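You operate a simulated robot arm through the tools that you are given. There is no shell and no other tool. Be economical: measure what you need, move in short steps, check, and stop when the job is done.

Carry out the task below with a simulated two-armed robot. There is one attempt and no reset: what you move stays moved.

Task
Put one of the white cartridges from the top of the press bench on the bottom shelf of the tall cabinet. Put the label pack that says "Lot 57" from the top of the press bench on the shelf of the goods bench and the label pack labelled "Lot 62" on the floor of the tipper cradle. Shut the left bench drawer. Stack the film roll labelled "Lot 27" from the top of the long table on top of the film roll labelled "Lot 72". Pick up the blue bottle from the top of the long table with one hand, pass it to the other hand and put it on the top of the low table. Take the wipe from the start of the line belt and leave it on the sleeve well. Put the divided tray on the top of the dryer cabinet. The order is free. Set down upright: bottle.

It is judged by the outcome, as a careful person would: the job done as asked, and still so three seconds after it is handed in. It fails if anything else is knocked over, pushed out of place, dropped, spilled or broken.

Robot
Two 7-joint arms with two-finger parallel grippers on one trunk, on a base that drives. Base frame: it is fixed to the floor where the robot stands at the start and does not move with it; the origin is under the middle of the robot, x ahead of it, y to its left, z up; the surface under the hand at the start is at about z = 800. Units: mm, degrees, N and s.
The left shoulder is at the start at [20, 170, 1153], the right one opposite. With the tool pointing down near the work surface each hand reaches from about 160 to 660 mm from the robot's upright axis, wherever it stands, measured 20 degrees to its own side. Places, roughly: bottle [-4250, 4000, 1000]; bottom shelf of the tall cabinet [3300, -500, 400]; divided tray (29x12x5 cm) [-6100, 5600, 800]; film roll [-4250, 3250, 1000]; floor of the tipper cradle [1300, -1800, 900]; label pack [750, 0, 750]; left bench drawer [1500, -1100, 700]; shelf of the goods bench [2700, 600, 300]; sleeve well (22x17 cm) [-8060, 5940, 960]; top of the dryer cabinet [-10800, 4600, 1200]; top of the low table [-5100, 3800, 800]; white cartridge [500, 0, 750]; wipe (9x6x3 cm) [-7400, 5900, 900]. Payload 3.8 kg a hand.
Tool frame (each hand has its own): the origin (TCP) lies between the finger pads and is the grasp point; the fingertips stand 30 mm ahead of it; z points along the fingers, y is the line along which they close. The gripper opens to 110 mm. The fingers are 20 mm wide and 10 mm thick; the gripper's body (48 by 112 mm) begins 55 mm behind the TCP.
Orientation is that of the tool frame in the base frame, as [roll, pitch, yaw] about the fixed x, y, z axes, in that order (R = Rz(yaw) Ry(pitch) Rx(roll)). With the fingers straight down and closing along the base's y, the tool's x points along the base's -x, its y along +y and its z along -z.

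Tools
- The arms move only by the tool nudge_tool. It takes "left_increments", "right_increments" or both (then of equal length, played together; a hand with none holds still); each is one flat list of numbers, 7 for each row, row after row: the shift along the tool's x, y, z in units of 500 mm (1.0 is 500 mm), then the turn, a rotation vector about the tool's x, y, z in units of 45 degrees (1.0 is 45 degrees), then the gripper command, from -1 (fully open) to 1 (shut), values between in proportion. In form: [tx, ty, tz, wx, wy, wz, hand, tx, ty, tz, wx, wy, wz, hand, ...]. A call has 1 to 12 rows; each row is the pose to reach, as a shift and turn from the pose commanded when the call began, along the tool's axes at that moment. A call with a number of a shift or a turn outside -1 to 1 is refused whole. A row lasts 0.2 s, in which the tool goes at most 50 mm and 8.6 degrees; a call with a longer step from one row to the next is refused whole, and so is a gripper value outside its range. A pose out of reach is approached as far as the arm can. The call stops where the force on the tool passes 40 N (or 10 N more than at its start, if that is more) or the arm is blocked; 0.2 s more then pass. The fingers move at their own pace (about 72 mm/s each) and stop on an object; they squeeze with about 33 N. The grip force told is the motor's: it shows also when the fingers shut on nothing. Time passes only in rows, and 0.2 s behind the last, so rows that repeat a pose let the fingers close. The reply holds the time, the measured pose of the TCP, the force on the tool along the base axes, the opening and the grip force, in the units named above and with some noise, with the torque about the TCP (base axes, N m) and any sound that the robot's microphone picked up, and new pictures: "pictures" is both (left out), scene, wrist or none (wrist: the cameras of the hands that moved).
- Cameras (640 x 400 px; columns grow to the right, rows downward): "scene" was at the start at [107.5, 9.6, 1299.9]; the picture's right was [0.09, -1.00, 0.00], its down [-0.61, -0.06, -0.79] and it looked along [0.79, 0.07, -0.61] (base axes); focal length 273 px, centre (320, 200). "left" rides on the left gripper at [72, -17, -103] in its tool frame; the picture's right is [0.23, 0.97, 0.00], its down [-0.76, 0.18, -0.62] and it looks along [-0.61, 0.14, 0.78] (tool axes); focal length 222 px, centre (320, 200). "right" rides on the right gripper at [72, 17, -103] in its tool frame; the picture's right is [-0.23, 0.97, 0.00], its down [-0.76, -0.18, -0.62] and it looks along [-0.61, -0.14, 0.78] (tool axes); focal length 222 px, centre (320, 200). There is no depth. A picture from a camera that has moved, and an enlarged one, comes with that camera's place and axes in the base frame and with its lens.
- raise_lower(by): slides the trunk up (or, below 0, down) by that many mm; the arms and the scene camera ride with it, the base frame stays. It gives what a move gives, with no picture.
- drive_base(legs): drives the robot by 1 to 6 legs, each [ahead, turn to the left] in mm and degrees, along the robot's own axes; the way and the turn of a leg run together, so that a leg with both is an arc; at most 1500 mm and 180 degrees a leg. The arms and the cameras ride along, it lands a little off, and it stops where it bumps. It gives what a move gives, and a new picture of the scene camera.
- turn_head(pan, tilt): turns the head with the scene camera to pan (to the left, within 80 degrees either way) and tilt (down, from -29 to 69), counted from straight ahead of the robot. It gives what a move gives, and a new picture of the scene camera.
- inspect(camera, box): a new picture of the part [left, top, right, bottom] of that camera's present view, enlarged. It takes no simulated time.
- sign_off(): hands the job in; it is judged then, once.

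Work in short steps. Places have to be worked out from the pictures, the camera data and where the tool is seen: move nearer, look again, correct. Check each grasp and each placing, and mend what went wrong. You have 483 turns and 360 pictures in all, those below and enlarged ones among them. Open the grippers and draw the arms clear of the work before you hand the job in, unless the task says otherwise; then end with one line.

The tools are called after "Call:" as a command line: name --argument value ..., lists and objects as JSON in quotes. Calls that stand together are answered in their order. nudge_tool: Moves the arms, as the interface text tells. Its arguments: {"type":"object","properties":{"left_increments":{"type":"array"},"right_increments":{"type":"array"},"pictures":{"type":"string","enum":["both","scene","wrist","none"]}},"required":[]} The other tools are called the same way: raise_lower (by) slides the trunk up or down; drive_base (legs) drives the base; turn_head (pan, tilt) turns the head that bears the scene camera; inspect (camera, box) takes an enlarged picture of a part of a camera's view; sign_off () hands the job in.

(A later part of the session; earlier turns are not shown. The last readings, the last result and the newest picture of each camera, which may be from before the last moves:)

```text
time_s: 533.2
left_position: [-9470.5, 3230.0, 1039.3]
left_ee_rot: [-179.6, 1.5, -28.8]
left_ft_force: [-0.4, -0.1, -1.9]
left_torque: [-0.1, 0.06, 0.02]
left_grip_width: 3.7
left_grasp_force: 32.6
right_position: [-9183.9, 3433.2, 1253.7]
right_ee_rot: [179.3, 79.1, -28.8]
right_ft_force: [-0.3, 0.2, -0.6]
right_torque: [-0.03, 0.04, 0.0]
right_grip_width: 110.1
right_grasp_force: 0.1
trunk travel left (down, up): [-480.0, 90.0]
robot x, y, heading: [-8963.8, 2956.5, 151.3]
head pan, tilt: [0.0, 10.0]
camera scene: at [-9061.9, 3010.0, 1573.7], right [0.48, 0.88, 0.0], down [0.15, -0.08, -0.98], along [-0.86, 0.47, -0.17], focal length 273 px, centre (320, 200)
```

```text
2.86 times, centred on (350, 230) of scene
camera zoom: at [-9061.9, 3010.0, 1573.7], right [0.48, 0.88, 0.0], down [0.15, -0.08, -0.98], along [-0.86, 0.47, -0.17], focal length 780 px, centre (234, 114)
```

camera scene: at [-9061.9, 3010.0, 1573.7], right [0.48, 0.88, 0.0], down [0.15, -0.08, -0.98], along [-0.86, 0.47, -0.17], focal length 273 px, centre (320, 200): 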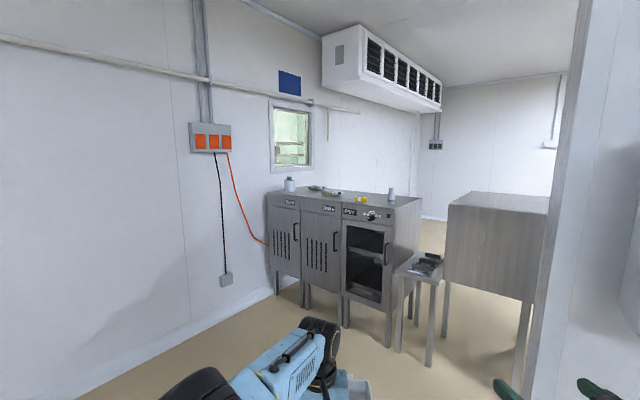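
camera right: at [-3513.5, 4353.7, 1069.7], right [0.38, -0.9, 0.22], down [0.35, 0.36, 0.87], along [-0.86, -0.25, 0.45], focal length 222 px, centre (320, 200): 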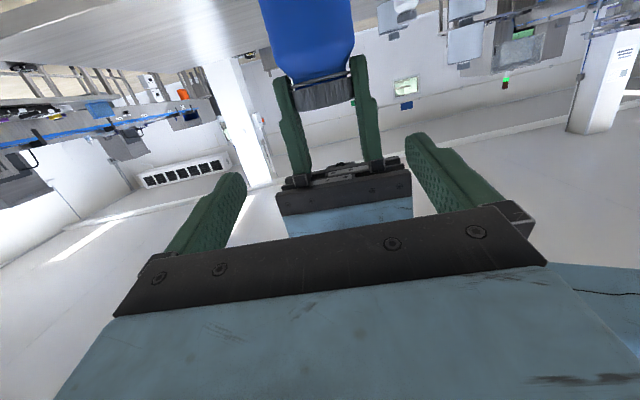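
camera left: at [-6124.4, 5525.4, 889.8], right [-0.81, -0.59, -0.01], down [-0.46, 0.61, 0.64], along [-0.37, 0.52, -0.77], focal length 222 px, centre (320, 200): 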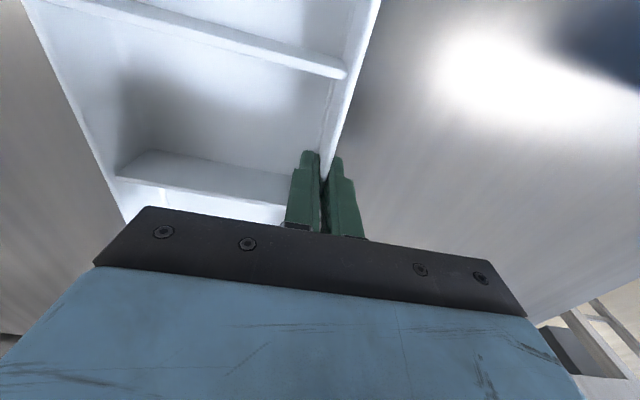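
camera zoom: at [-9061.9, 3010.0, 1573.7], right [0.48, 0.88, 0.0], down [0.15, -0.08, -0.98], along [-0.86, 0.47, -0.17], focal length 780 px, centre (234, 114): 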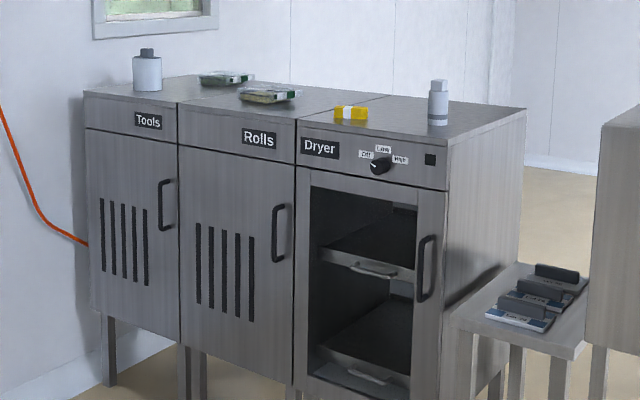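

The "Dryer" is the right-hand cabinet; its top has a yellow pack (front left) and a white bottle (right). The free zone is behind the yellow pack. I raise the trunk and drive to face it.

Call:
raise_lower --by 90

Call:
drive_base --legs '[[0, 7.3], [1500, 0], [50, 0], [0, -45.6]]'

Call:
turn_head --pan 0 --tilt 30

```text
time_s: 534.4
left_position: [-9470.3, 3230.7, 1127.3]
left_ee_rot: [-179.8, 1.4, -28.7]
left_ft_force: [0.9, 0.6, -3.0]
left_torque: [-0.15, 0.13, -0.02]
left_grip_width: 3.8
left_grasp_force: 33.2
right_position: [-9183.8, 3432.5, 1342.9]
right_ee_rot: [179.4, 79.0, -28.7]
right_ft_force: [0.2, -0.9, -0.3]
right_torque: [0.01, 0.0, -0.01]
right_grip_width: 110.1
right_grasp_force: 0.1
trunk travel left (down, up): [-570.0, 0.0]
robot x, y, heading: [-8963.5, 2957.5, 151.0]
head pan, tilt: [0.0, 10.0]
```

```text
time_s: 545.0
left_position: [-10621.4, 4050.3, 1128.9]
left_ee_rot: [-179.6, 1.5, -66.8]
left_ft_force: [1.0, -0.5, -2.7]
left_torque: [0.0, 0.15, 0.0]
left_grip_width: 3.8
left_grasp_force: 33.1
right_position: [-10271.7, 4031.7, 1343.5]
right_ee_rot: [179.2, 79.0, -66.8]
right_ft_force: [-1.1, 0.7, 0.2]
right_torque: [0.01, -0.01, -0.03]
right_grip_width: 110.0
right_grasp_force: 0.1
trunk travel left (down, up): [-570.0, 0.0]
robot x, y, heading: [-10393.2, 3521.5, 113.6]
head pan, tilt: [0.0, 10.0]
camera scene: at [-10436.5, 3624.9, 1663.7], right [0.92, 0.4, 0.0], down [0.07, -0.16, -0.98], along [-0.39, 0.9, -0.17], focal length 273 px, centre (320, 200)
```

scene: 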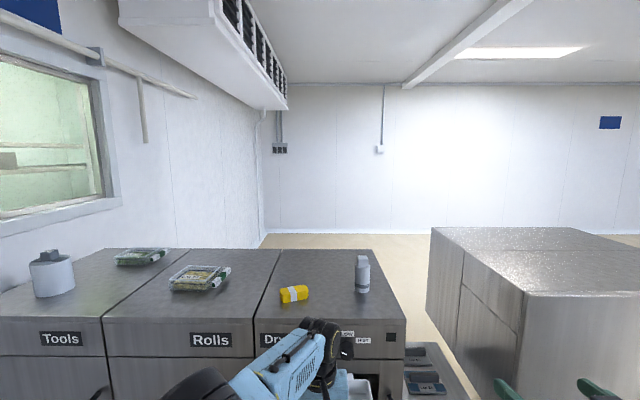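

```text
time_s: 545.8
left_position: [-10623.2, 4049.1, 1128.8]
left_ee_rot: [-179.6, 1.5, -66.7]
left_ft_force: [-0.8, 0.4, -2.7]
left_torque: [-0.01, 0.15, -0.01]
left_grip_width: 3.9
left_grasp_force: 32.2
right_position: [-10270.8, 4032.5, 1343.2]
right_ee_rot: [179.4, 79.0, -66.8]
right_ft_force: [0.4, -0.6, -0.7]
right_torque: [0.04, -0.02, -0.03]
right_grip_width: 110.0
right_grasp_force: 0.0
trunk travel left (down, up): [-570.0, 0.0]
robot x, y, heading: [-10391.9, 3517.9, 113.2]
head pan, tilt: [0.0, 30.0]
camera scene: at [-10435.6, 3622.5, 1631.4], right [0.92, 0.4, 0.0], down [0.2, -0.46, -0.87], along [-0.34, 0.8, -0.5], focal length 273 px, centre (320, 200)
```

scene: 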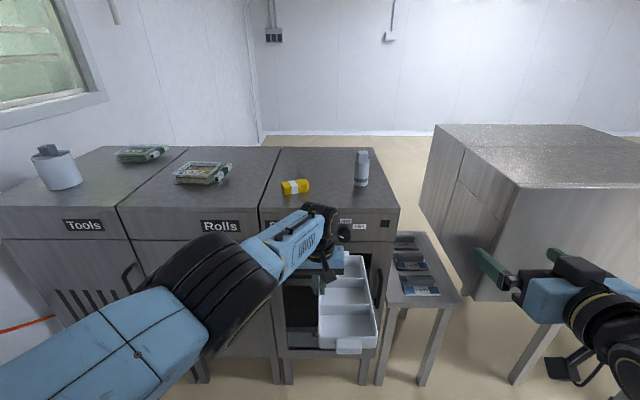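

I've fixed the top: z≈1185, yellow pack at its front-left, bottle front-right. Target spot is behind them. I raise the left arm so the tray clears the items.

Call:
nudge_tool --left_increments '[0, 0, -0.08, 0, 0, 0, 1, 0, 0, -0.16, 0, 0, 0, 1, 0, 0, -0.24, 0, 0, 0, 1, 0, 0, -0.32, 0, 0, 0, 1]' --pictures "none"

```text
time_s: 546.8
left_position: [-10620.9, 4067.9, 1289.2]
left_ee_rot: [-179.8, 1.5, -66.7]
left_ft_force: [0.5, 0.0, -1.2]
left_torque: [-0.01, 0.15, 0.0]
left_grip_width: 3.8
left_grasp_force: 33.3
left hand out of reach, approached as far as the arm can: row 1, 2, 3, 4
right_position: [-10271.2, 4032.5, 1343.5]
right_ee_rot: [179.2, 79.0, -66.8]
right_ft_force: [-1.2, 0.2, -0.1]
right_torque: [-0.01, 0.0, 0.0]
right_grip_width: 109.9
right_grasp_force: 0.1
trunk travel left (down, up): [-570.0, 0.0]
robot x, y, heading: [-10391.6, 3516.1, 113.3]
head pan, tilt: [0.0, 30.0]
```

TCP is at z 1289 now. I approach in an oblique leg, stopping short to check clearances.

Call:
drive_base --legs '[[0, 9], [360, 0]]'

```text
time_s: 549.8
left_position: [-10896.0, 4328.9, 1287.9]
left_ee_rot: [-179.7, 1.3, -57.7]
left_ft_force: [0.2, -0.1, -2.6]
left_torque: [-0.03, 0.13, 0.0]
left_grip_width: 3.6
left_grasp_force: 32.6
right_position: [-10545.0, 4348.7, 1342.4]
right_ee_rot: [179.3, 79.0, -57.9]
right_ft_force: [0.6, -0.6, -0.4]
right_torque: [0.01, 0.0, -0.01]
right_grip_width: 109.9
right_grasp_force: 0.1
trunk travel left (down, up): [-570.0, 0.0]
robot x, y, heading: [-10585.8, 3822.7, 122.2]
head pan, tilt: [0.0, 30.0]
camera scene: at [-10642.5, 3917.5, 1631.4], right [0.85, 0.53, 0.0], down [0.27, -0.42, -0.87], along [-0.46, 0.73, -0.5], focal length 273 px, centre (320, 200)
```

scene: 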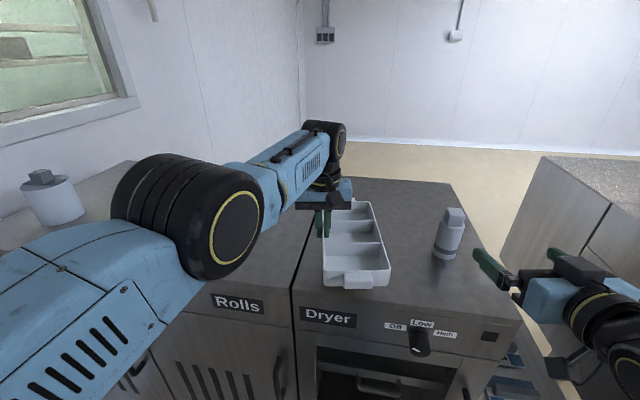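

The right hand would pass over the white bottle, so I move it away to the right and up first.

Call:
nudge_tool --right_increments '[-0.03, -0.08, -0.02, 0, 0, 0, -1, -0.06, -0.16, -0.04, 0, 0, 0, -1, -0.09, -0.24, -0.06, 0, 0, 0, -1, -0.1, -0.32, -0.1, 0, 0, 0, -1, -0.1, -0.4, -0.16, 0, 0, 0, -1]' --pictures "none"

```text
time_s: 551.0
left_position: [-10894.6, 4327.1, 1289.4]
left_ee_rot: [-179.7, 1.4, -57.7]
left_ft_force: [0.1, -0.9, -2.1]
left_torque: [0.01, 0.13, -0.01]
left_grip_width: 3.9
left_grasp_force: 33.0
right_position: [-10338.7, 4397.6, 1409.4]
right_ee_rot: [179.5, 79.1, -57.5]
right_ft_force: [1.0, -0.7, 0.6]
right_torque: [0.02, 0.0, 0.01]
right_grip_width: 110.0
right_grasp_force: 0.0
trunk travel left (down, up): [-570.0, 0.0]
robot x, y, heading: [-10582.6, 3822.1, 122.3]
head pan, tilt: [0.0, 30.0]
```

I square up to the dryer and drive the remaining distance.

Call:
drive_base --legs '[[0, -9], [185, 0]]'

Call:
inspect --camera "left" --box '[0, 0, 640, 400]'

```text
time_s: 553.1
left_position: [-10884.8, 4539.4, 1289.4]
left_ee_rot: [-179.7, 1.2, -66.7]
left_ft_force: [0.9, 0.3, -2.2]
left_torque: [-0.04, 0.17, -0.01]
left_grip_width: 3.7
left_grasp_force: 32.9
right_position: [-10324.8, 4521.7, 1407.1]
right_ee_rot: [179.2, 79.1, -66.8]
right_ft_force: [0.2, 0.2, 0.5]
right_torque: [-0.03, -0.02, -0.01]
right_grip_width: 110.0
right_grasp_force: 0.0
trunk travel left (down, up): [-570.0, 0.0]
robot x, y, heading: [-10654.4, 3986.9, 113.3]
head pan, tilt: [0.0, 30.0]
camera scene: at [-10699.2, 4093.9, 1631.4], right [0.92, 0.4, 0.0], down [0.2, -0.46, -0.87], along [-0.34, 0.8, -0.5], focal length 273 px, centre (320, 200)
```

scene: 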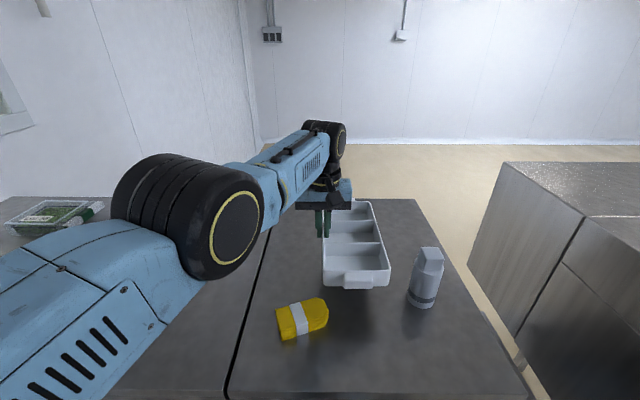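

```text
1.00 times, centred on (320, 200) of left (not enlarged: the box is as wide or as high as the picture)
camera zoom: at [-10839.4, 4477.5, 1390.1], right [-0.81, -0.59, -0.01], down [-0.46, 0.62, 0.64], along [-0.37, 0.52, -0.77], focal length 222 px, centre (320, 200)
```

zoom: 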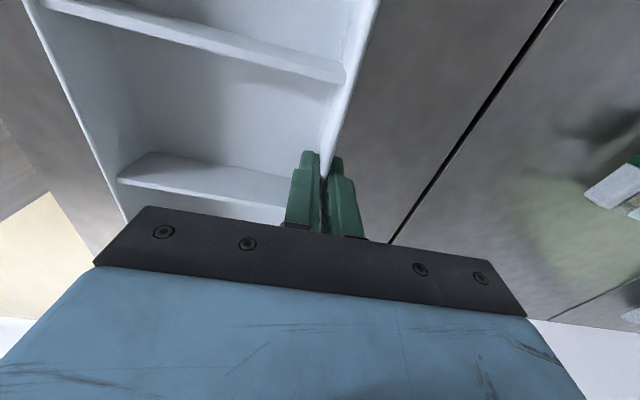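

The tray is over free space behind the yellow pack with ~28 mm margin, and clear of the bottle. I lower with the trunk.

Call:
raise_lower --by -50

Call:
raise_lower --by -10

Call:
raise_lower --by -7

```text
time_s: 554.1
left_position: [-10884.6, 4537.8, 1238.7]
left_ee_rot: [-179.7, 1.3, -66.7]
left_ft_force: [0.3, -0.2, -1.3]
left_torque: [0.01, 0.13, -0.02]
left_grip_width: 3.8
left_grasp_force: 32.6
right_position: [-10324.5, 4520.9, 1358.7]
right_ee_rot: [179.1, 78.9, -66.8]
right_ft_force: [-0.1, -0.1, -0.4]
right_torque: [-0.04, 0.0, -0.01]
right_grip_width: 110.0
right_grasp_force: 0.1
trunk travel left (down, up): [-520.0, 50.0]
robot x, y, heading: [-10655.0, 3992.4, 113.4]
head pan, tilt: [0.0, 30.0]
```

```text
time_s: 554.6
left_position: [-10884.3, 4538.6, 1228.4]
left_ee_rot: [-179.7, 1.2, -66.7]
left_ft_force: [-0.6, 3.0, 4.2]
left_torque: [-0.63, -0.17, 0.07]
left_grip_width: 3.9
left_grasp_force: 33.3
right_position: [-10325.2, 4521.0, 1347.5]
right_ee_rot: [179.3, 78.9, -66.8]
right_ft_force: [0.3, 0.0, -0.4]
right_torque: [0.03, 0.01, 0.0]
right_grip_width: 110.2
right_grasp_force: 0.0
trunk travel left (down, up): [-510.0, 60.0]
robot x, y, heading: [-10653.5, 3989.1, 113.4]
head pan, tilt: [0.0, 30.0]
```

```text
time_s: 555.2
left_position: [-10884.9, 4539.4, 1221.9]
left_ee_rot: [-179.6, 1.2, -66.7]
left_ft_force: [0.8, 2.6, 5.3]
left_torque: [-0.51, -0.08, 0.11]
left_grip_width: 3.7
left_grasp_force: 32.7
right_position: [-10324.6, 4520.2, 1340.8]
right_ee_rot: [179.2, 78.9, -66.9]
right_ft_force: [0.1, 0.7, 0.1]
right_torque: [0.0, 0.02, 0.02]
right_grip_width: 110.2
right_grasp_force: 0.0
trunk travel left (down, up): [-503.0, 67.0]
robot x, y, heading: [-10655.6, 3991.1, 113.2]
head pan, tilt: [0.0, 30.0]
```

Light contact began at 1228. I check that it's touching the surface and not an item.

Call:
inspect --camera "scene" --box '[230, 180, 470, 390]'

```text
1.90 times, centred on (350, 285) of scene
camera zoom: at [-10699.1, 4093.8, 1564.3], right [0.92, 0.39, 0.0], down [0.2, -0.46, -0.87], along [-0.34, 0.8, -0.5], focal length 520 px, centre (263, 38)
```

zoom: 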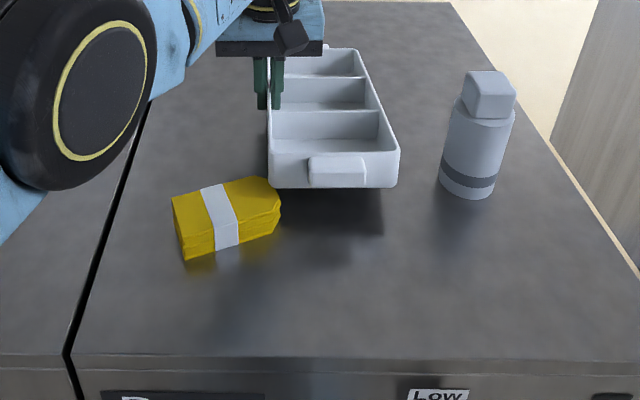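

The tray is clear of the yellow pack and close to the surface; the far end seems to touch first. I lower a little more.

Call:
raise_lower --by -8

Call:
raise_lower --by -8

Call:
inspect --camera "scene" --box '[230, 180, 470, 390]'

```text
time_s: 555.8
left_position: [-10884.3, 4539.6, 1219.3]
left_ee_rot: [-179.6, 2.0, -66.8]
left_ft_force: [-0.2, 2.3, 30.8]
left_torque: [0.39, 0.39, 0.26]
left_grip_width: 4.0
left_grasp_force: 33.4
right_position: [-10324.0, 4519.1, 1333.8]
right_ee_rot: [179.3, 79.2, -66.9]
right_ft_force: [-0.3, 0.2, 0.7]
right_torque: [0.01, -0.02, -0.03]
right_grip_width: 110.1
right_grasp_force: 0.1
trunk travel left (down, up): [-495.0, 75.0]
robot x, y, heading: [-10656.0, 3990.6, 113.4]
head pan, tilt: [0.0, 30.0]
```

```text
time_s: 556.1
left_position: [-10884.7, 4541.7, 1218.7]
left_ee_rot: [-179.6, 2.2, -66.8]
left_ft_force: [1.7, -2.7, 8.1]
left_torque: [0.22, 0.27, 0.12]
left_grip_width: 3.9
left_grasp_force: 33.0
right_position: [-10325.4, 4521.5, 1329.5]
right_ee_rot: [179.1, 79.0, -67.1]
right_ft_force: [0.0, -0.3, -0.4]
right_torque: [0.01, 0.01, -0.01]
right_grip_width: 109.8
right_grasp_force: 0.0
trunk travel left (down, up): [-492.0, 78.0]
robot x, y, heading: [-10655.0, 3992.3, 113.3]
head pan, tilt: [0.0, 30.0]
stopped: the force on the tool passed its limit at 46 N (the readings are from after the stop); the commanded pose is now the measured one
```

```text
1.90 times, centred on (350, 285) of scene
camera zoom: at [-10698.8, 4093.5, 1553.4], right [0.92, 0.39, 0.0], down [0.2, -0.46, -0.87], along [-0.34, 0.8, -0.5], focal length 520 px, centre (263, 38)
```

zoom: 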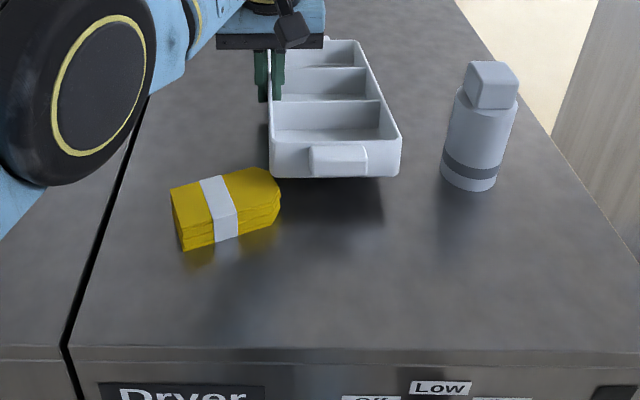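

Firm contact: the tray is down. I open slightly and raise the trunk to withdraw the fingers.

Call:
nudge_tool --left_increments '[0, 0, 0, 0, 0, 0, 0.7, 0, 0, 0, 0, 0, 0, 0.4, 0, 0, 0, 0, 0, 0, 0.3, 0, 0, 0, 0, 0, 0, 0.3]' --pictures "none"

Call:
raise_lower --by 78

Call:
drive_base --legs '[[-400, 0]]'

```text
time_s: 557.1
left_position: [-10884.7, 4540.8, 1218.1]
left_ee_rot: [-179.7, 2.0, -66.8]
left_ft_force: [-0.3, -0.2, -0.6]
left_torque: [-0.02, -0.06, 0.02]
left_grip_width: 38.4
left_grasp_force: 0.2
right_position: [-10324.9, 4521.4, 1330.9]
right_ee_rot: [179.3, 79.0, -66.8]
right_ft_force: [0.4, 0.3, -0.4]
right_torque: [0.0, 0.04, 0.0]
right_grip_width: 110.1
right_grasp_force: 0.1
trunk travel left (down, up): [-492.0, 78.0]
robot x, y, heading: [-10653.9, 3989.1, 113.1]
head pan, tilt: [0.0, 30.0]
```

```text
time_s: 558.3
left_position: [-10883.7, 4542.1, 1293.7]
left_ee_rot: [-179.6, 2.1, -66.7]
left_ft_force: [0.1, -0.2, -0.3]
left_torque: [-0.04, 0.02, 0.02]
left_grip_width: 38.5
left_grasp_force: 0.1
right_position: [-10324.5, 4520.7, 1408.5]
right_ee_rot: [179.1, 79.1, -66.8]
right_ft_force: [0.2, -0.5, -0.2]
right_torque: [0.02, 0.0, -0.04]
right_grip_width: 110.3
right_grasp_force: 0.1
trunk travel left (down, up): [-570.0, 0.0]
robot x, y, heading: [-10659.6, 3989.2, 113.3]
head pan, tilt: [0.0, 30.0]
```

```text
time_s: 560.8
left_position: [-10727.6, 4173.6, 1295.8]
left_ee_rot: [-179.6, 2.0, -66.7]
left_ft_force: [0.3, -1.1, 0.0]
left_torque: [-0.01, 0.0, 0.01]
left_grip_width: 38.5
left_grasp_force: 0.0
right_position: [-10168.3, 4155.5, 1408.4]
right_ee_rot: [179.3, 79.1, -66.7]
right_ft_force: [-0.2, 0.3, 0.0]
right_torque: [0.05, 0.01, 0.02]
right_grip_width: 110.1
right_grasp_force: 0.0
trunk travel left (down, up): [-570.0, 0.0]
robot x, y, heading: [-10498.4, 3621.9, 113.5]
head pan, tilt: [0.0, 30.0]
camera scene: at [-10541.4, 3726.9, 1631.4], right [0.92, 0.4, 0.0], down [0.2, -0.46, -0.87], along [-0.34, 0.79, -0.5], focal length 273 px, centre (320, 200)
```

scene: 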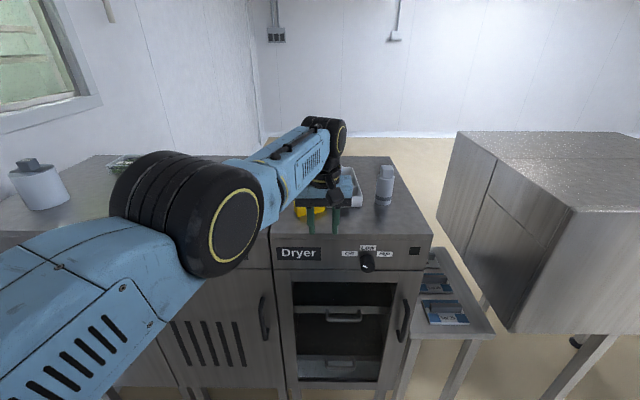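

The tray rests on the dryer. Now I bring the right hand in and drive back round the pillar to the line for the wipe.

Call:
nudge_tool --right_increments '[0, 0.08, 0, 0, 0, 0, -1, 0.02, 0.16, 0, 0, 0, 0, -1, 0.04, 0.24, 0, 0, 0, 0, -1, 0.06, 0.32, 0, 0, 0, 0, -1]' --pictures "none"

Call:
drive_base --legs '[[-300, 0], [0, -136], [1500, 0], [150, 0], [0, 78], [1500, 0]]'

Call:
turn_head --pan 40 --tilt 25

```text
time_s: 561.8
left_position: [-10729.4, 4174.3, 1295.7]
left_ee_rot: [-179.5, 1.9, -66.7]
left_ft_force: [0.4, -0.5, 0.7]
left_torque: [0.03, -0.04, 0.0]
left_grip_width: 38.3
left_grasp_force: 0.1
right_position: [-10296.4, 4134.8, 1361.7]
right_ee_rot: [179.7, 79.1, -66.3]
right_ft_force: [-0.3, -0.2, 0.2]
right_torque: [0.01, 0.01, -0.04]
right_grip_width: 110.0
right_grasp_force: 0.0
right hand out of reach, approached as far as the arm can: row 3, 4
trunk travel left (down, up): [-570.0, 0.0]
robot x, y, heading: [-10499.8, 3624.2, 113.3]
head pan, tilt: [0.0, 30.0]
```

```text
time_s: 587.7
left_position: [-7636.4, 4392.4, 1295.1]
left_ee_rot: [-179.6, 2.0, -126.2]
left_ft_force: [0.0, -0.4, 0.4]
left_torque: [0.01, 0.02, 0.01]
left_grip_width: 38.2
left_grasp_force: 0.1
right_position: [-7451.1, 3998.8, 1361.8]
right_ee_rot: [179.2, 79.0, -126.3]
right_ft_force: [0.6, 0.5, 0.2]
right_torque: [0.0, -0.01, 0.03]
right_grip_width: 109.9
right_grasp_force: 0.2
trunk travel left (down, up): [-570.0, 0.0]
robot x, y, heading: [-7996.7, 3914.1, 53.9]
head pan, tilt: [0.0, 30.0]
camera scene: at [-7928.3, 4005.9, 1631.5], right [0.81, -0.59, 0.0], down [-0.3, -0.4, -0.87], along [0.51, 0.7, -0.5], focal length 273 px, centre (320, 200)
```

scene: 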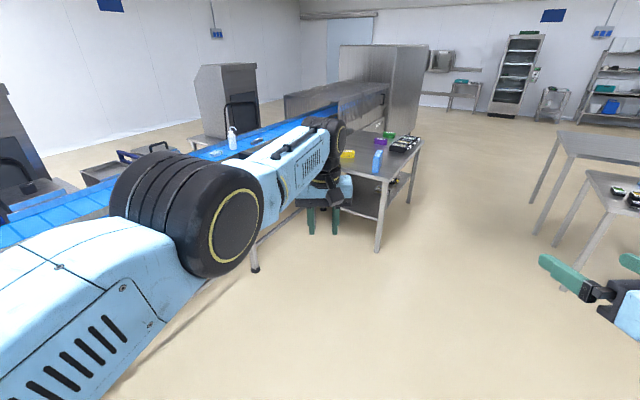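

```text
time_s: 588.8
left_position: [-7634.9, 4392.2, 1296.4]
left_ee_rot: [-179.7, 1.9, -126.2]
left_ft_force: [1.1, -0.7, -0.4]
left_torque: [0.01, 0.03, 0.0]
left_grip_width: 38.4
left_grasp_force: 0.0
right_position: [-7450.4, 3998.1, 1361.4]
right_ee_rot: [179.3, 79.0, -126.2]
right_ft_force: [-0.3, -0.7, 0.3]
right_torque: [-0.02, 0.0, 0.02]
right_grip_width: 110.1
right_grasp_force: 0.0
trunk travel left (down, up): [-570.0, 0.0]
robot x, y, heading: [-7993.5, 3911.8, 53.8]
head pan, tilt: [40.0, 25.0]
camera scene: at [-7987.7, 4024.9, 1639.4], right [1.0, 0.07, 0.0], down [0.03, -0.42, -0.91], along [-0.06, 0.9, -0.42], focal length 273 px, centre (320, 200)
```

scene: 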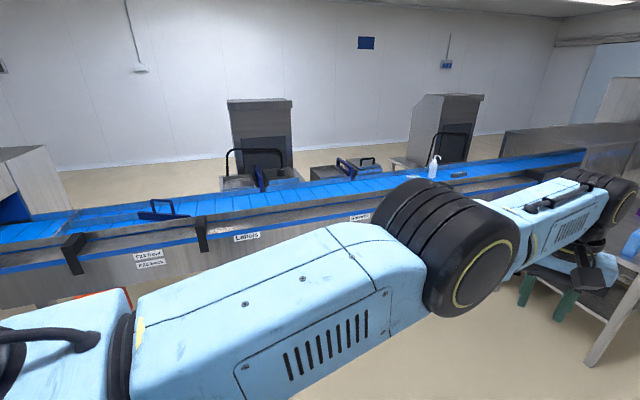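

I continue to a spot facing the line in front of the wipe and well.

Call:
drive_base --legs '[[0, 3.5], [1250, 0], [0, 56]]'

Call:
turn_head --pan 0 --tilt 30

```text
time_s: 598.0
left_position: [-7547.6, 5506.7, 1294.0]
left_ee_rot: [-179.6, 1.8, -67.3]
left_ft_force: [0.0, 0.1, -0.9]
left_torque: [0.02, 0.02, -0.01]
left_grip_width: 38.6
left_grasp_force: 0.0
right_position: [-7116.5, 5463.0, 1361.8]
right_ee_rot: [179.3, 79.0, -67.4]
right_ft_force: [-0.4, -0.4, 0.3]
right_torque: [0.02, 0.02, -0.01]
right_grip_width: 109.9
right_grasp_force: 0.0
trunk travel left (down, up): [-570.0, 0.0]
robot x, y, heading: [-7327.2, 4950.1, 112.5]
head pan, tilt: [40.0, 25.0]
camera scene: at [-7413.8, 5015.9, 1639.4], right [0.46, 0.89, 0.0], down [0.38, -0.19, -0.91], along [-0.8, 0.42, -0.42], focal length 273 px, centre (320, 200)
```

scene: 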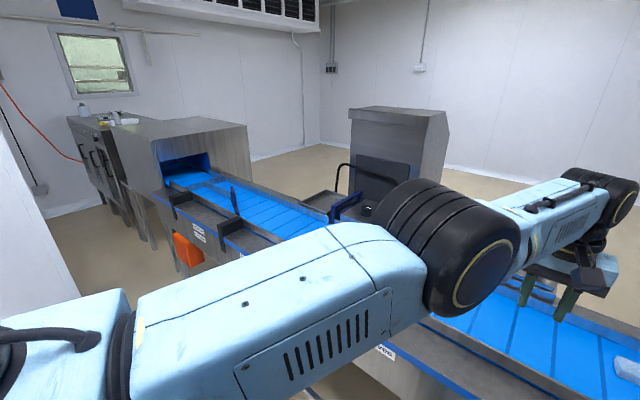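

```text
time_s: 599.0
left_position: [-7547.7, 5506.6, 1295.8]
left_ee_rot: [-179.6, 1.9, -67.4]
left_ft_force: [0.3, -0.3, 0.2]
left_torque: [0.01, -0.02, -0.01]
left_grip_width: 38.5
left_grasp_force: 0.1
right_position: [-7115.9, 5461.7, 1362.1]
right_ee_rot: [179.1, 79.0, -67.4]
right_ft_force: [-0.3, 0.4, 0.9]
right_torque: [0.02, 0.01, 0.0]
right_grip_width: 110.2
right_grasp_force: 0.1
trunk travel left (down, up): [-570.0, 0.0]
robot x, y, heading: [-7321.1, 4953.6, 112.5]
head pan, tilt: [0.0, 30.0]
camera scene: at [-7366.8, 5057.1, 1631.5], right [0.92, 0.39, 0.0], down [0.19, -0.46, -0.87], along [-0.33, 0.8, -0.5], focal length 273 px, centre (320, 200)
```

scene: 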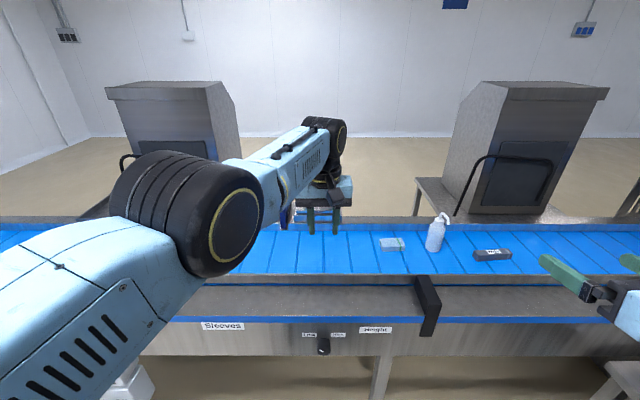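

Call:
inspect --camera "scene" --box '[270, 190, 540, 340]'

Call:
turn_head --pan 35 --tilt 20

```text
2.37 times, centred on (405, 265) of scene
camera zoom: at [-7366.8, 5057.1, 1631.5], right [0.92, 0.39, 0.0], down [0.19, -0.46, -0.87], along [-0.33, 0.8, -0.5], focal length 648 px, centre (118, 46)
```

zoom: 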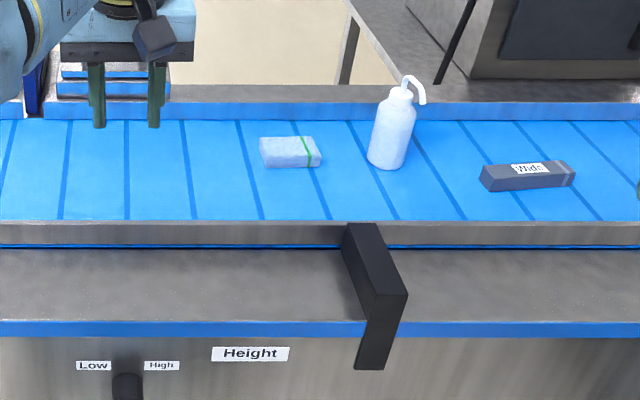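

```text
time_s: 600.0
left_position: [-7548.4, 5506.6, 1295.1]
left_ee_rot: [-179.6, 1.9, -67.5]
left_ft_force: [-0.3, 0.6, 0.2]
left_torque: [0.02, -0.01, -0.02]
left_grip_width: 38.4
left_grasp_force: 0.2
right_position: [-7116.0, 5462.2, 1362.3]
right_ee_rot: [179.2, 79.0, -67.5]
right_ft_force: [-1.0, -0.4, 0.5]
right_torque: [0.01, 0.04, -0.02]
right_grip_width: 109.9
right_grasp_force: 0.0
trunk travel left (down, up): [-570.0, 0.0]
robot x, y, heading: [-7323.1, 4952.6, 112.7]
head pan, tilt: [35.0, 20.0]
camera scene: at [-7410.5, 5023.6, 1647.5], right [0.54, 0.84, 0.0], down [0.29, -0.18, -0.94], along [-0.79, 0.5, -0.34], focal length 273 px, centre (320, 200)
```

scene: 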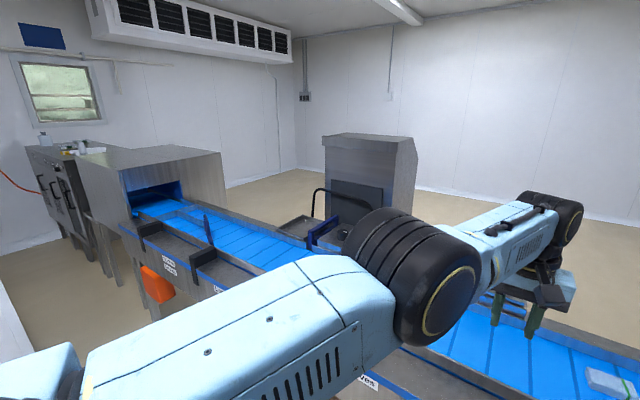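

The wipe (light-blue pack with green stripe) is on the belt at ≈(-7430,5967). I retract the left arm to clear the view and prepare the right hand: first tilt it down.

Call:
nudge_tool --left_increments '[0.08, 0.05, 0, 0, 0, 0, 0.3, 0.16, 0.1, 0, 0, 0, 0, 0.3, 0.24, 0.15, 0, 0, 0, 0, 0.3, 0.32, 0.2, 0, 0, 0, 0, 0.3, 0.4, 0.25, 0, 0, 0, 0, 0.3, 0.44, 0.3, 0, 0, 0, 0, 0.3]' --right_increments '[0, 0, 0, 0, 0.17, 0, -1, 0, 0, 0, 0, 0.34, 0, -1, 0, 0, 0, 0, 0.51, 0, -1, 0, 0, 0, 0, 0.68, 0, -1, 0, 0, 0, 0, 0.85, 0, -1, 0, 0, 0, 0, 1, 0, -1]' --pictures "none"

Call:
nudge_tool --right_increments '[0, 0, 0, 0, 0.17, 0, -1, 0, 0, 0, 0, 0.34, 0, -1, 0, 0, 0, 0, 0.51, 0, -1, 0, 0, 0, 0, 0.68, 0, -1, 0, 0, 0, 0, 0.76, 0, -1]' --pictures "none"

Call:
turn_head --pan 25 --tilt 25

```text
time_s: 601.4
left_position: [-7642.5, 5500.2, 1284.3]
left_ee_rot: [-179.6, 1.8, -67.4]
left_ft_force: [-0.1, -0.5, -0.3]
left_torque: [0.02, -0.02, -0.05]
left_grip_width: 38.5
left_grasp_force: 0.0
left hand out of reach, approached as far as the arm can: row 1, 2, 3, 4, 5, 6
right_position: [-7118.2, 5462.8, 1360.1]
right_ee_rot: [179.9, 33.9, -66.7]
right_ft_force: [-1.1, 0.2, 0.0]
right_torque: [-0.01, -0.02, -0.01]
right_grip_width: 110.1
right_grasp_force: 0.0
trunk travel left (down, up): [-570.0, 0.0]
robot x, y, heading: [-7324.7, 4955.1, 112.5]
head pan, tilt: [35.0, 20.0]
```

```text
time_s: 602.6
left_position: [-7639.8, 5499.8, 1285.0]
left_ee_rot: [-179.6, 1.8, -67.5]
left_ft_force: [-0.1, -0.8, 0.1]
left_torque: [0.03, 0.02, 0.03]
left_grip_width: 38.4
left_grasp_force: 0.1
right_position: [-7116.4, 5461.7, 1361.3]
right_ee_rot: [179.9, -0.4, -66.5]
right_ft_force: [-1.0, -0.1, 0.2]
right_torque: [0.04, 0.0, 0.01]
right_grip_width: 110.2
right_grasp_force: 0.1
trunk travel left (down, up): [-570.0, 0.0]
robot x, y, heading: [-7325.8, 4949.4, 112.5]
head pan, tilt: [35.0, 20.0]
```

```text
time_s: 603.4
left_position: [-7640.0, 5500.8, 1285.8]
left_ee_rot: [-179.6, 1.8, -67.3]
left_ft_force: [0.3, -0.5, 0.6]
left_torque: [-0.01, -0.01, 0.01]
left_grip_width: 38.4
left_grasp_force: 0.0
right_position: [-7115.6, 5461.9, 1361.9]
right_ee_rot: [179.8, -0.1, -66.6]
right_ft_force: [1.0, -0.3, 0.4]
right_torque: [0.02, -0.01, 0.0]
right_grip_width: 110.1
right_grasp_force: 0.1
trunk travel left (down, up): [-570.0, 0.0]
robot x, y, heading: [-7325.4, 4955.3, 112.8]
head pan, tilt: [25.0, 25.0]
camera scene: at [-7399.9, 5035.7, 1639.5], right [0.67, 0.74, 0.0], down [0.31, -0.28, -0.91], along [-0.67, 0.61, -0.42], focal length 273 px, centre (320, 200)
```

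scene: 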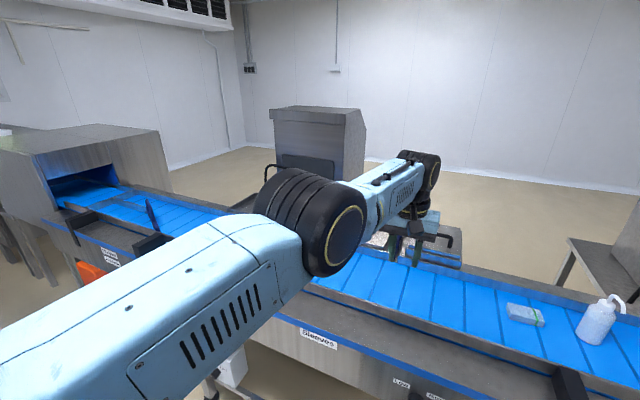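

I lower the trunk 230 mm and retract the left hand closer to the body; the right hand yaws 90° for the wipe.

Call:
raise_lower --by -230

Call:
nudge_tool --left_increments '[0.08, 0.02, -0.02, 0, 0, 0, 0.3, 0.16, 0.04, -0.04, 0, 0, 0, 0.3, 0.24, 0.06, -0.06, 0, 0, 0, 0.3, 0.32, 0.08, -0.08, 0, 0, 0, 0.3, 0.4, 0.1, -0.1, 0, 0, 0, 0.3, 0.48, 0.12, -0.12, 0, 0, 0, 0.3]' --right_increments '[0, 0, 0, 0, 0, 0.17, -1, 0, 0, 0, 0, 0, 0.34, -1, 0, 0, 0, 0, 0, 0.51, -1, 0, 0, 0, 0, 0, 0.68, -1, 0, 0, 0, 0, 0, 0.85, -1, 0, 0, 0, 0, 0, 1, -1]' --pictures "none"

Call:
nudge_tool --right_increments '[0, 0, 0, 0, 0, 0.17, -1, 0, 0, 0, 0, 0, 0.34, -1, 0, 0, 0, 0, 0, 0.51, -1, 0, 0, 0, 0, 0, 0.68, -1, 0, 0, 0, 0, 0, 0.85, -1, 0, 0, 0, 0, 0, 1, -1]' --pictures "scene"

```text
time_s: 605.8
left_position: [-7639.4, 5499.6, 1055.6]
left_ee_rot: [-179.7, 1.8, -67.4]
left_ft_force: [0.3, -0.2, -0.1]
left_torque: [-0.02, -0.02, 0.0]
left_grip_width: 38.4
left_grasp_force: 0.1
right_position: [-7115.6, 5462.7, 1132.5]
right_ee_rot: [179.7, -0.1, -66.7]
right_ft_force: [-0.2, -0.7, 0.3]
right_torque: [0.01, -0.01, 0.04]
right_grip_width: 110.1
right_grasp_force: 0.0
trunk travel left (down, up): [-340.0, 230.0]
robot x, y, heading: [-7323.5, 4953.3, 112.6]
head pan, tilt: [25.0, 25.0]
```

```text
time_s: 607.2
left_position: [-7632.7, 5495.9, 1133.7]
left_ee_rot: [-179.7, 1.7, -67.4]
left_ft_force: [0.2, -0.3, -1.0]
left_torque: [0.02, 0.02, 0.01]
left_grip_width: 38.5
left_grasp_force: 0.0
left hand out of reach, approached as far as the arm can: row 1, 2, 3, 4, 5, 6
right_position: [-7115.5, 5460.8, 1131.8]
right_ee_rot: [180.0, -0.2, -111.8]
right_ft_force: [0.3, 0.4, -0.5]
right_torque: [-0.05, -0.01, -0.02]
right_grip_width: 109.9
right_grasp_force: 0.1
trunk travel left (down, up): [-340.0, 230.0]
robot x, y, heading: [-7325.8, 4951.2, 112.6]
head pan, tilt: [25.0, 25.0]
```

```text
time_s: 608.6
left_position: [-7633.4, 5494.7, 1133.6]
left_ee_rot: [-179.8, 1.7, -67.4]
left_ft_force: [0.3, -0.2, 0.3]
left_torque: [0.01, 0.01, -0.01]
left_grip_width: 38.5
left_grasp_force: 0.1
right_position: [-7115.6, 5462.2, 1131.6]
right_ee_rot: [-179.8, -0.1, -156.8]
right_ft_force: [0.4, 0.1, 0.0]
right_torque: [-0.01, 0.03, 0.0]
right_grip_width: 110.0
right_grasp_force: 0.1
trunk travel left (down, up): [-340.0, 230.0]
robot x, y, heading: [-7324.0, 4955.7, 112.4]
head pan, tilt: [25.0, 25.0]
camera scene: at [-7399.9, 5035.7, 1409.4], right [0.67, 0.74, 0.0], down [0.31, -0.28, -0.91], along [-0.67, 0.61, -0.42], focal length 273 px, centre (320, 200)
```

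scene: 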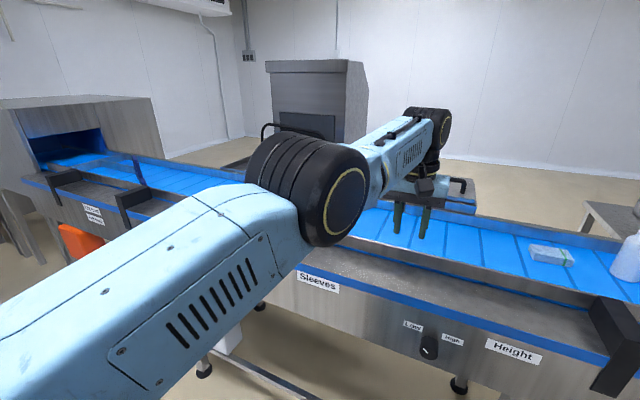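

The left arm can't fold in while pointing straight down; I tilt it forward 45° while raising and retracting it.

Call:
nudge_tool --left_increments '[0.05, 0, -0.05, 0, -0.17, 0, 0.3, 0.12, 0, -0.1, 0, -0.34, 0, 0.3, 0.2, 0, -0.14, 0, -0.51, 0, 0.3, 0.28, 0, -0.18, 0, -0.68, 0, 0.3, 0.35, 0, -0.2, 0, -0.85, 0, 0.3, 0.4, 0, -0.2, 0, -1, 0, 0.3]' --pictures "none"

Call:
turn_head --pan 15 --tilt 35

```text
time_s: 610.0
left_position: [-7550.7, 5581.6, 1344.7]
left_ee_rot: [-174.2, 44.8, -64.8]
left_ft_force: [-5.3, 0.5, 0.6]
left_torque: [-0.08, -0.18, -0.22]
left_grip_width: 38.7
left_grasp_force: 0.0
left hand out of reach, approached as far as the arm can: row 1, 2, 3, 4, 5, 6
right_position: [-7115.9, 5462.2, 1130.7]
right_ee_rot: [-179.8, -0.2, -156.6]
right_ft_force: [1.2, 0.6, -0.3]
right_torque: [0.04, -0.01, 0.02]
right_grip_width: 109.9
right_grasp_force: 0.0
trunk travel left (down, up): [-340.0, 230.0]
robot x, y, heading: [-7323.0, 4950.7, 112.3]
head pan, tilt: [25.0, 25.0]
```

```text
time_s: 610.7
left_position: [-7548.0, 5580.2, 1345.9]
left_ee_rot: [-173.7, 44.5, -64.7]
left_ft_force: [0.8, -0.3, -0.8]
left_torque: [0.01, 0.01, 0.01]
left_grip_width: 38.4
left_grasp_force: 0.0
right_position: [-7115.8, 5461.5, 1131.6]
right_ee_rot: [-180.0, -0.1, -156.7]
right_ft_force: [0.2, -0.3, -0.3]
right_torque: [0.02, -0.01, 0.02]
right_grip_width: 110.1
right_grasp_force: 0.0
trunk travel left (down, up): [-340.0, 230.0]
robot x, y, heading: [-7322.7, 4950.4, 112.4]
head pan, tilt: [15.0, 35.0]
camera scene: at [-7385.5, 5043.0, 1393.8], right [0.79, 0.61, 0.0], down [0.35, -0.45, -0.82], along [-0.5, 0.65, -0.57], focal length 273 px, centre (320, 200)
```

scene: 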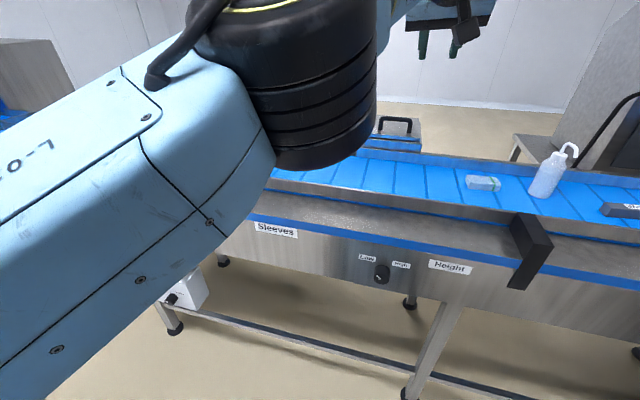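

The wipe's at ≈(-7429,5954), top z≈940. I approach, shifting slightly right.

Call:
drive_base --legs '[[0, -14], [400, 0], [0, 14]]'

Call:
inspect --camera "right" --box '[0, 0, 640, 400]'

```text
time_s: 612.1
left_position: [-7401.8, 5619.8, 1351.5]
left_ee_rot: [-179.2, 46.7, -80.9]
left_ft_force: [-0.3, -0.7, 0.7]
left_torque: [0.02, -0.03, 0.0]
left_grip_width: 38.7
left_grasp_force: 0.0
right_position: [-6996.3, 5395.5, 1132.4]
right_ee_rot: [-179.7, 0.0, -170.8]
right_ft_force: [-0.1, 0.4, 0.3]
right_torque: [0.0, 0.03, -0.01]
right_grip_width: 109.9
right_grasp_force: 0.1
trunk travel left (down, up): [-340.0, 230.0]
robot x, y, heading: [-7322.5, 4952.7, 98.4]
head pan, tilt: [15.0, 35.0]
stopped in leg 1: the robot was blocked; the commanded pose is now the measured one
camera scene: at [-7362.1, 5056.1, 1393.7], right [0.92, 0.4, 0.0], down [0.23, -0.53, -0.82], along [-0.32, 0.75, -0.57], focal length 273 px, centre (320, 200)
```

scene: 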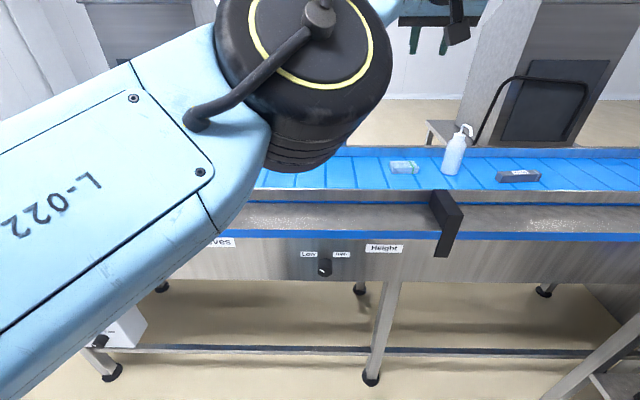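

```text
1.00 times, centred on (320, 200) of right (not enlarged: the box is as wide or as high as the picture)
camera zoom: at [-7073.0, 5399.7, 1235.3], right [0.07, 1.0, 0.0], down [0.78, -0.05, 0.62], along [0.62, -0.05, -0.78], focal length 222 px, centre (320, 200)
```

zoom: 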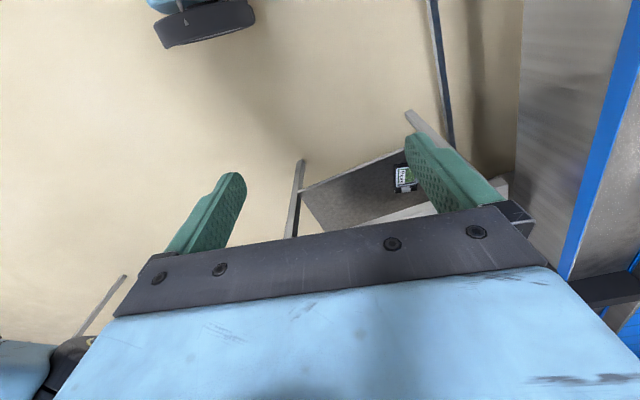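

The robot reports being blocked — the left elbow is likely pressing on the robot itself. I move the left hand outward and forward to free it.

Call:
nudge_tool --left_increments '[0, 0.06, 0.03, 0, 0, 0, 0.3, 0, 0.12, 0.06, 0, 0, 0, 0.3, 0, 0.2, 0.1, 0, 0, 0, 0.3, 0, 0.28, 0.12, 0, 0, 0, 0.3]' --pictures "none"

Call:
drive_base --legs '[[200, 0]]'

```text
time_s: 613.1
left_position: [-7547.8, 5640.9, 1309.0]
left_ee_rot: [-179.3, 46.7, -80.9]
left_ft_force: [-0.7, 0.8, -0.1]
left_torque: [0.0, 0.0, -0.01]
left_grip_width: 38.7
left_grasp_force: 0.0
right_position: [-6998.1, 5396.1, 1132.1]
right_ee_rot: [-179.8, -0.1, -170.8]
right_ft_force: [-0.3, -0.3, -0.3]
right_torque: [0.0, 0.0, -0.01]
right_grip_width: 110.0
right_grasp_force: 0.1
trunk travel left (down, up): [-340.0, 230.0]
robot x, y, heading: [-7322.8, 4951.4, 98.4]
head pan, tilt: [15.0, 35.0]
```

```text
time_s: 614.7
left_position: [-7575.4, 5837.2, 1307.3]
left_ee_rot: [-179.2, 46.7, -81.1]
left_ft_force: [-0.2, 0.4, 1.0]
left_torque: [0.03, 0.0, 0.0]
left_grip_width: 38.6
left_grasp_force: 0.1
right_position: [-7026.1, 5591.3, 1130.8]
right_ee_rot: [-179.7, -0.2, -170.6]
right_ft_force: [0.3, 0.7, 0.8]
right_torque: [0.02, 0.0, 0.02]
right_grip_width: 109.9
right_grasp_force: 0.1
trunk travel left (down, up): [-340.0, 230.0]
robot x, y, heading: [-7354.3, 5149.0, 98.2]
head pan, tilt: [15.0, 35.0]
camera scene: at [-7390.7, 5252.1, 1393.6], right [0.92, 0.4, 0.0], down [0.23, -0.53, -0.82], along [-0.33, 0.75, -0.57], focal length 273 px, centre (320, 200)
```

scene: 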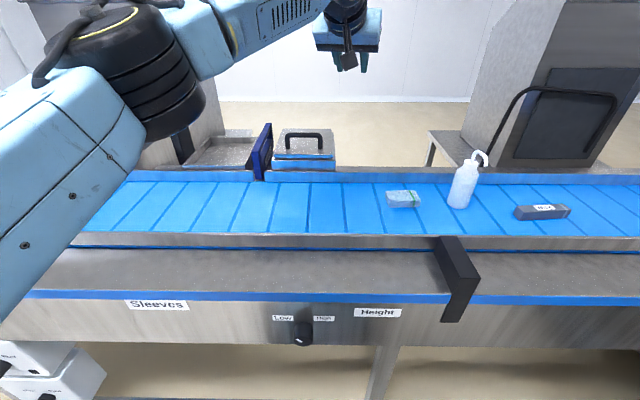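

Clear view now: the grey textured recess at ≈(-8090,5970) beyond the belt matches the sleeve well. I zoom in.

Call:
inspect --camera "scene" --box '[130, 100, 450, 250]'

```text
2.00 times, centred on (290, 175) of scene
camera zoom: at [-7390.7, 5252.1, 1393.6], right [0.92, 0.4, 0.0], down [0.23, -0.53, -0.82], along [-0.33, 0.75, -0.57], focal length 546 px, centre (380, 250)
```

zoom: 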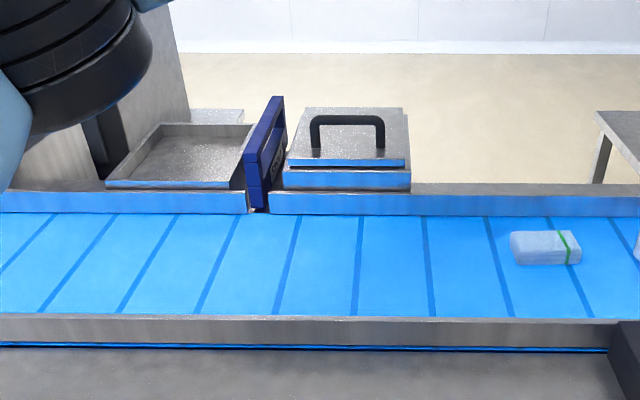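

I square up to the line and drive 215 mm closer, bringing the wipe within the right hand's reach.

Call:
drive_base --legs '[[0, 14.3], [215, 0]]'

```text
time_s: 617.2
left_position: [-7818.9, 5960.4, 1308.5]
left_ee_rot: [-179.2, 46.8, -67.0]
left_ft_force: [-0.2, 0.1, -0.3]
left_torque: [-0.01, 0.03, 0.01]
left_grip_width: 38.8
left_grasp_force: 0.1
right_position: [-7226.2, 5856.1, 1130.6]
right_ee_rot: [-179.7, -0.1, -156.6]
right_ft_force: [0.5, 1.3, -0.9]
right_torque: [0.0, -0.03, 0.01]
right_grip_width: 109.8
right_grasp_force: 0.0
trunk travel left (down, up): [-340.0, 230.0]
robot x, y, heading: [-7436.0, 5347.5, 112.8]
head pan, tilt: [15.0, 35.0]
camera scene: at [-7496.4, 5438.0, 1393.6], right [0.79, 0.61, 0.0], down [0.35, -0.46, -0.82], along [-0.5, 0.65, -0.57], focal length 273 px, centre (320, 200)
```

scene: 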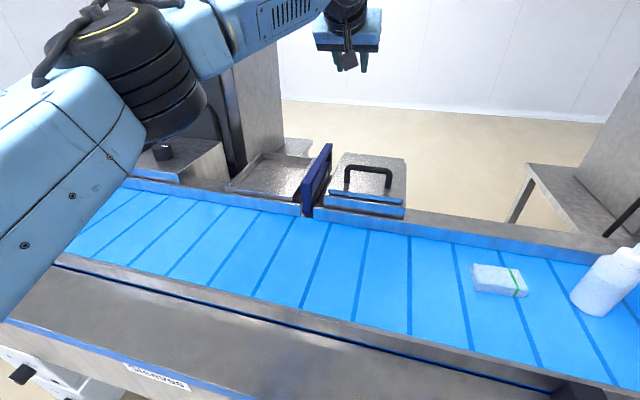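

I move the right hand over the wipe (147 mm left, 177 mm ahead) and partly descend for a wrist look.

Call:
nudge_tool --right_increments '[0.06, 0.07, 0, 0, 0, 0, -1, 0.12, 0.142, 0, 0, 0, 0, -1, 0.176, 0.213, 0.02, 0, 0, 0, -1, 0.235, 0.284, 0.06, 0, 0, 0, -1, 0.294, 0.354, 0.1, 0, 0, 0, -1, 0.294, 0.354, 0.18, 0, 0, 0, -1]' --pictures "wrist"

```text
refused: row 4 steps farther than a row can; nothing moved
```

Call:
nudge_tool --right_increments '[0.06, 0.07, 0, 0, 0, 0, -1, 0.12, 0.142, 0, 0, 0, 0, -1, 0.176, 0.213, 0.01, 0, 0, 0, -1, 0.235, 0.284, 0.03, 0, 0, 0, -1, 0.294, 0.354, 0.05, 0, 0, 0, -1, 0.294, 0.354, 0.13, 0, 0, 0, -1, 0.294, 0.354, 0.2, 0, 0, 0, -1]' --pictures "wrist"

```text
time_s: 618.8
left_position: [-7819.3, 5960.3, 1308.9]
left_ee_rot: [-179.3, 46.7, -66.9]
left_ft_force: [-0.3, -0.2, -0.6]
left_torque: [0.01, -0.01, -0.01]
left_grip_width: 38.4
left_grasp_force: 0.1
right_position: [-7430.9, 5959.3, 1032.1]
right_ee_rot: [-179.8, -0.2, -156.7]
right_ft_force: [-0.7, -0.2, 0.2]
right_torque: [0.04, 0.02, -0.02]
right_grip_width: 109.9
right_grasp_force: 0.0
trunk travel left (down, up): [-340.0, 230.0]
robot x, y, heading: [-7434.2, 5345.8, 112.2]
head pan, tilt: [15.0, 35.0]
camera right: at [-7506.5, 5944.7, 1134.0], right [-0.18, 0.98, 0.0], down [0.77, 0.14, 0.62], along [0.61, 0.11, -0.78], focal length 222 px, centre (320, 200)
```

right: 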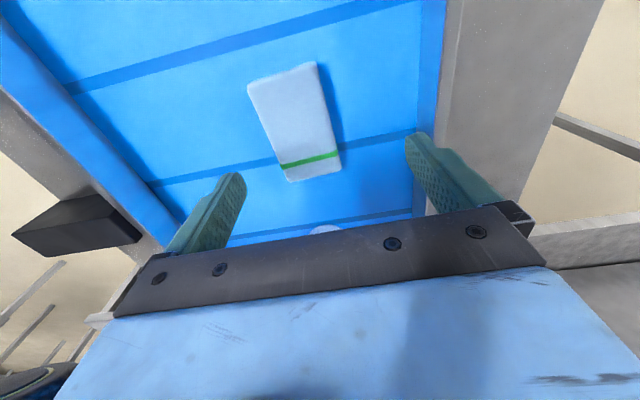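

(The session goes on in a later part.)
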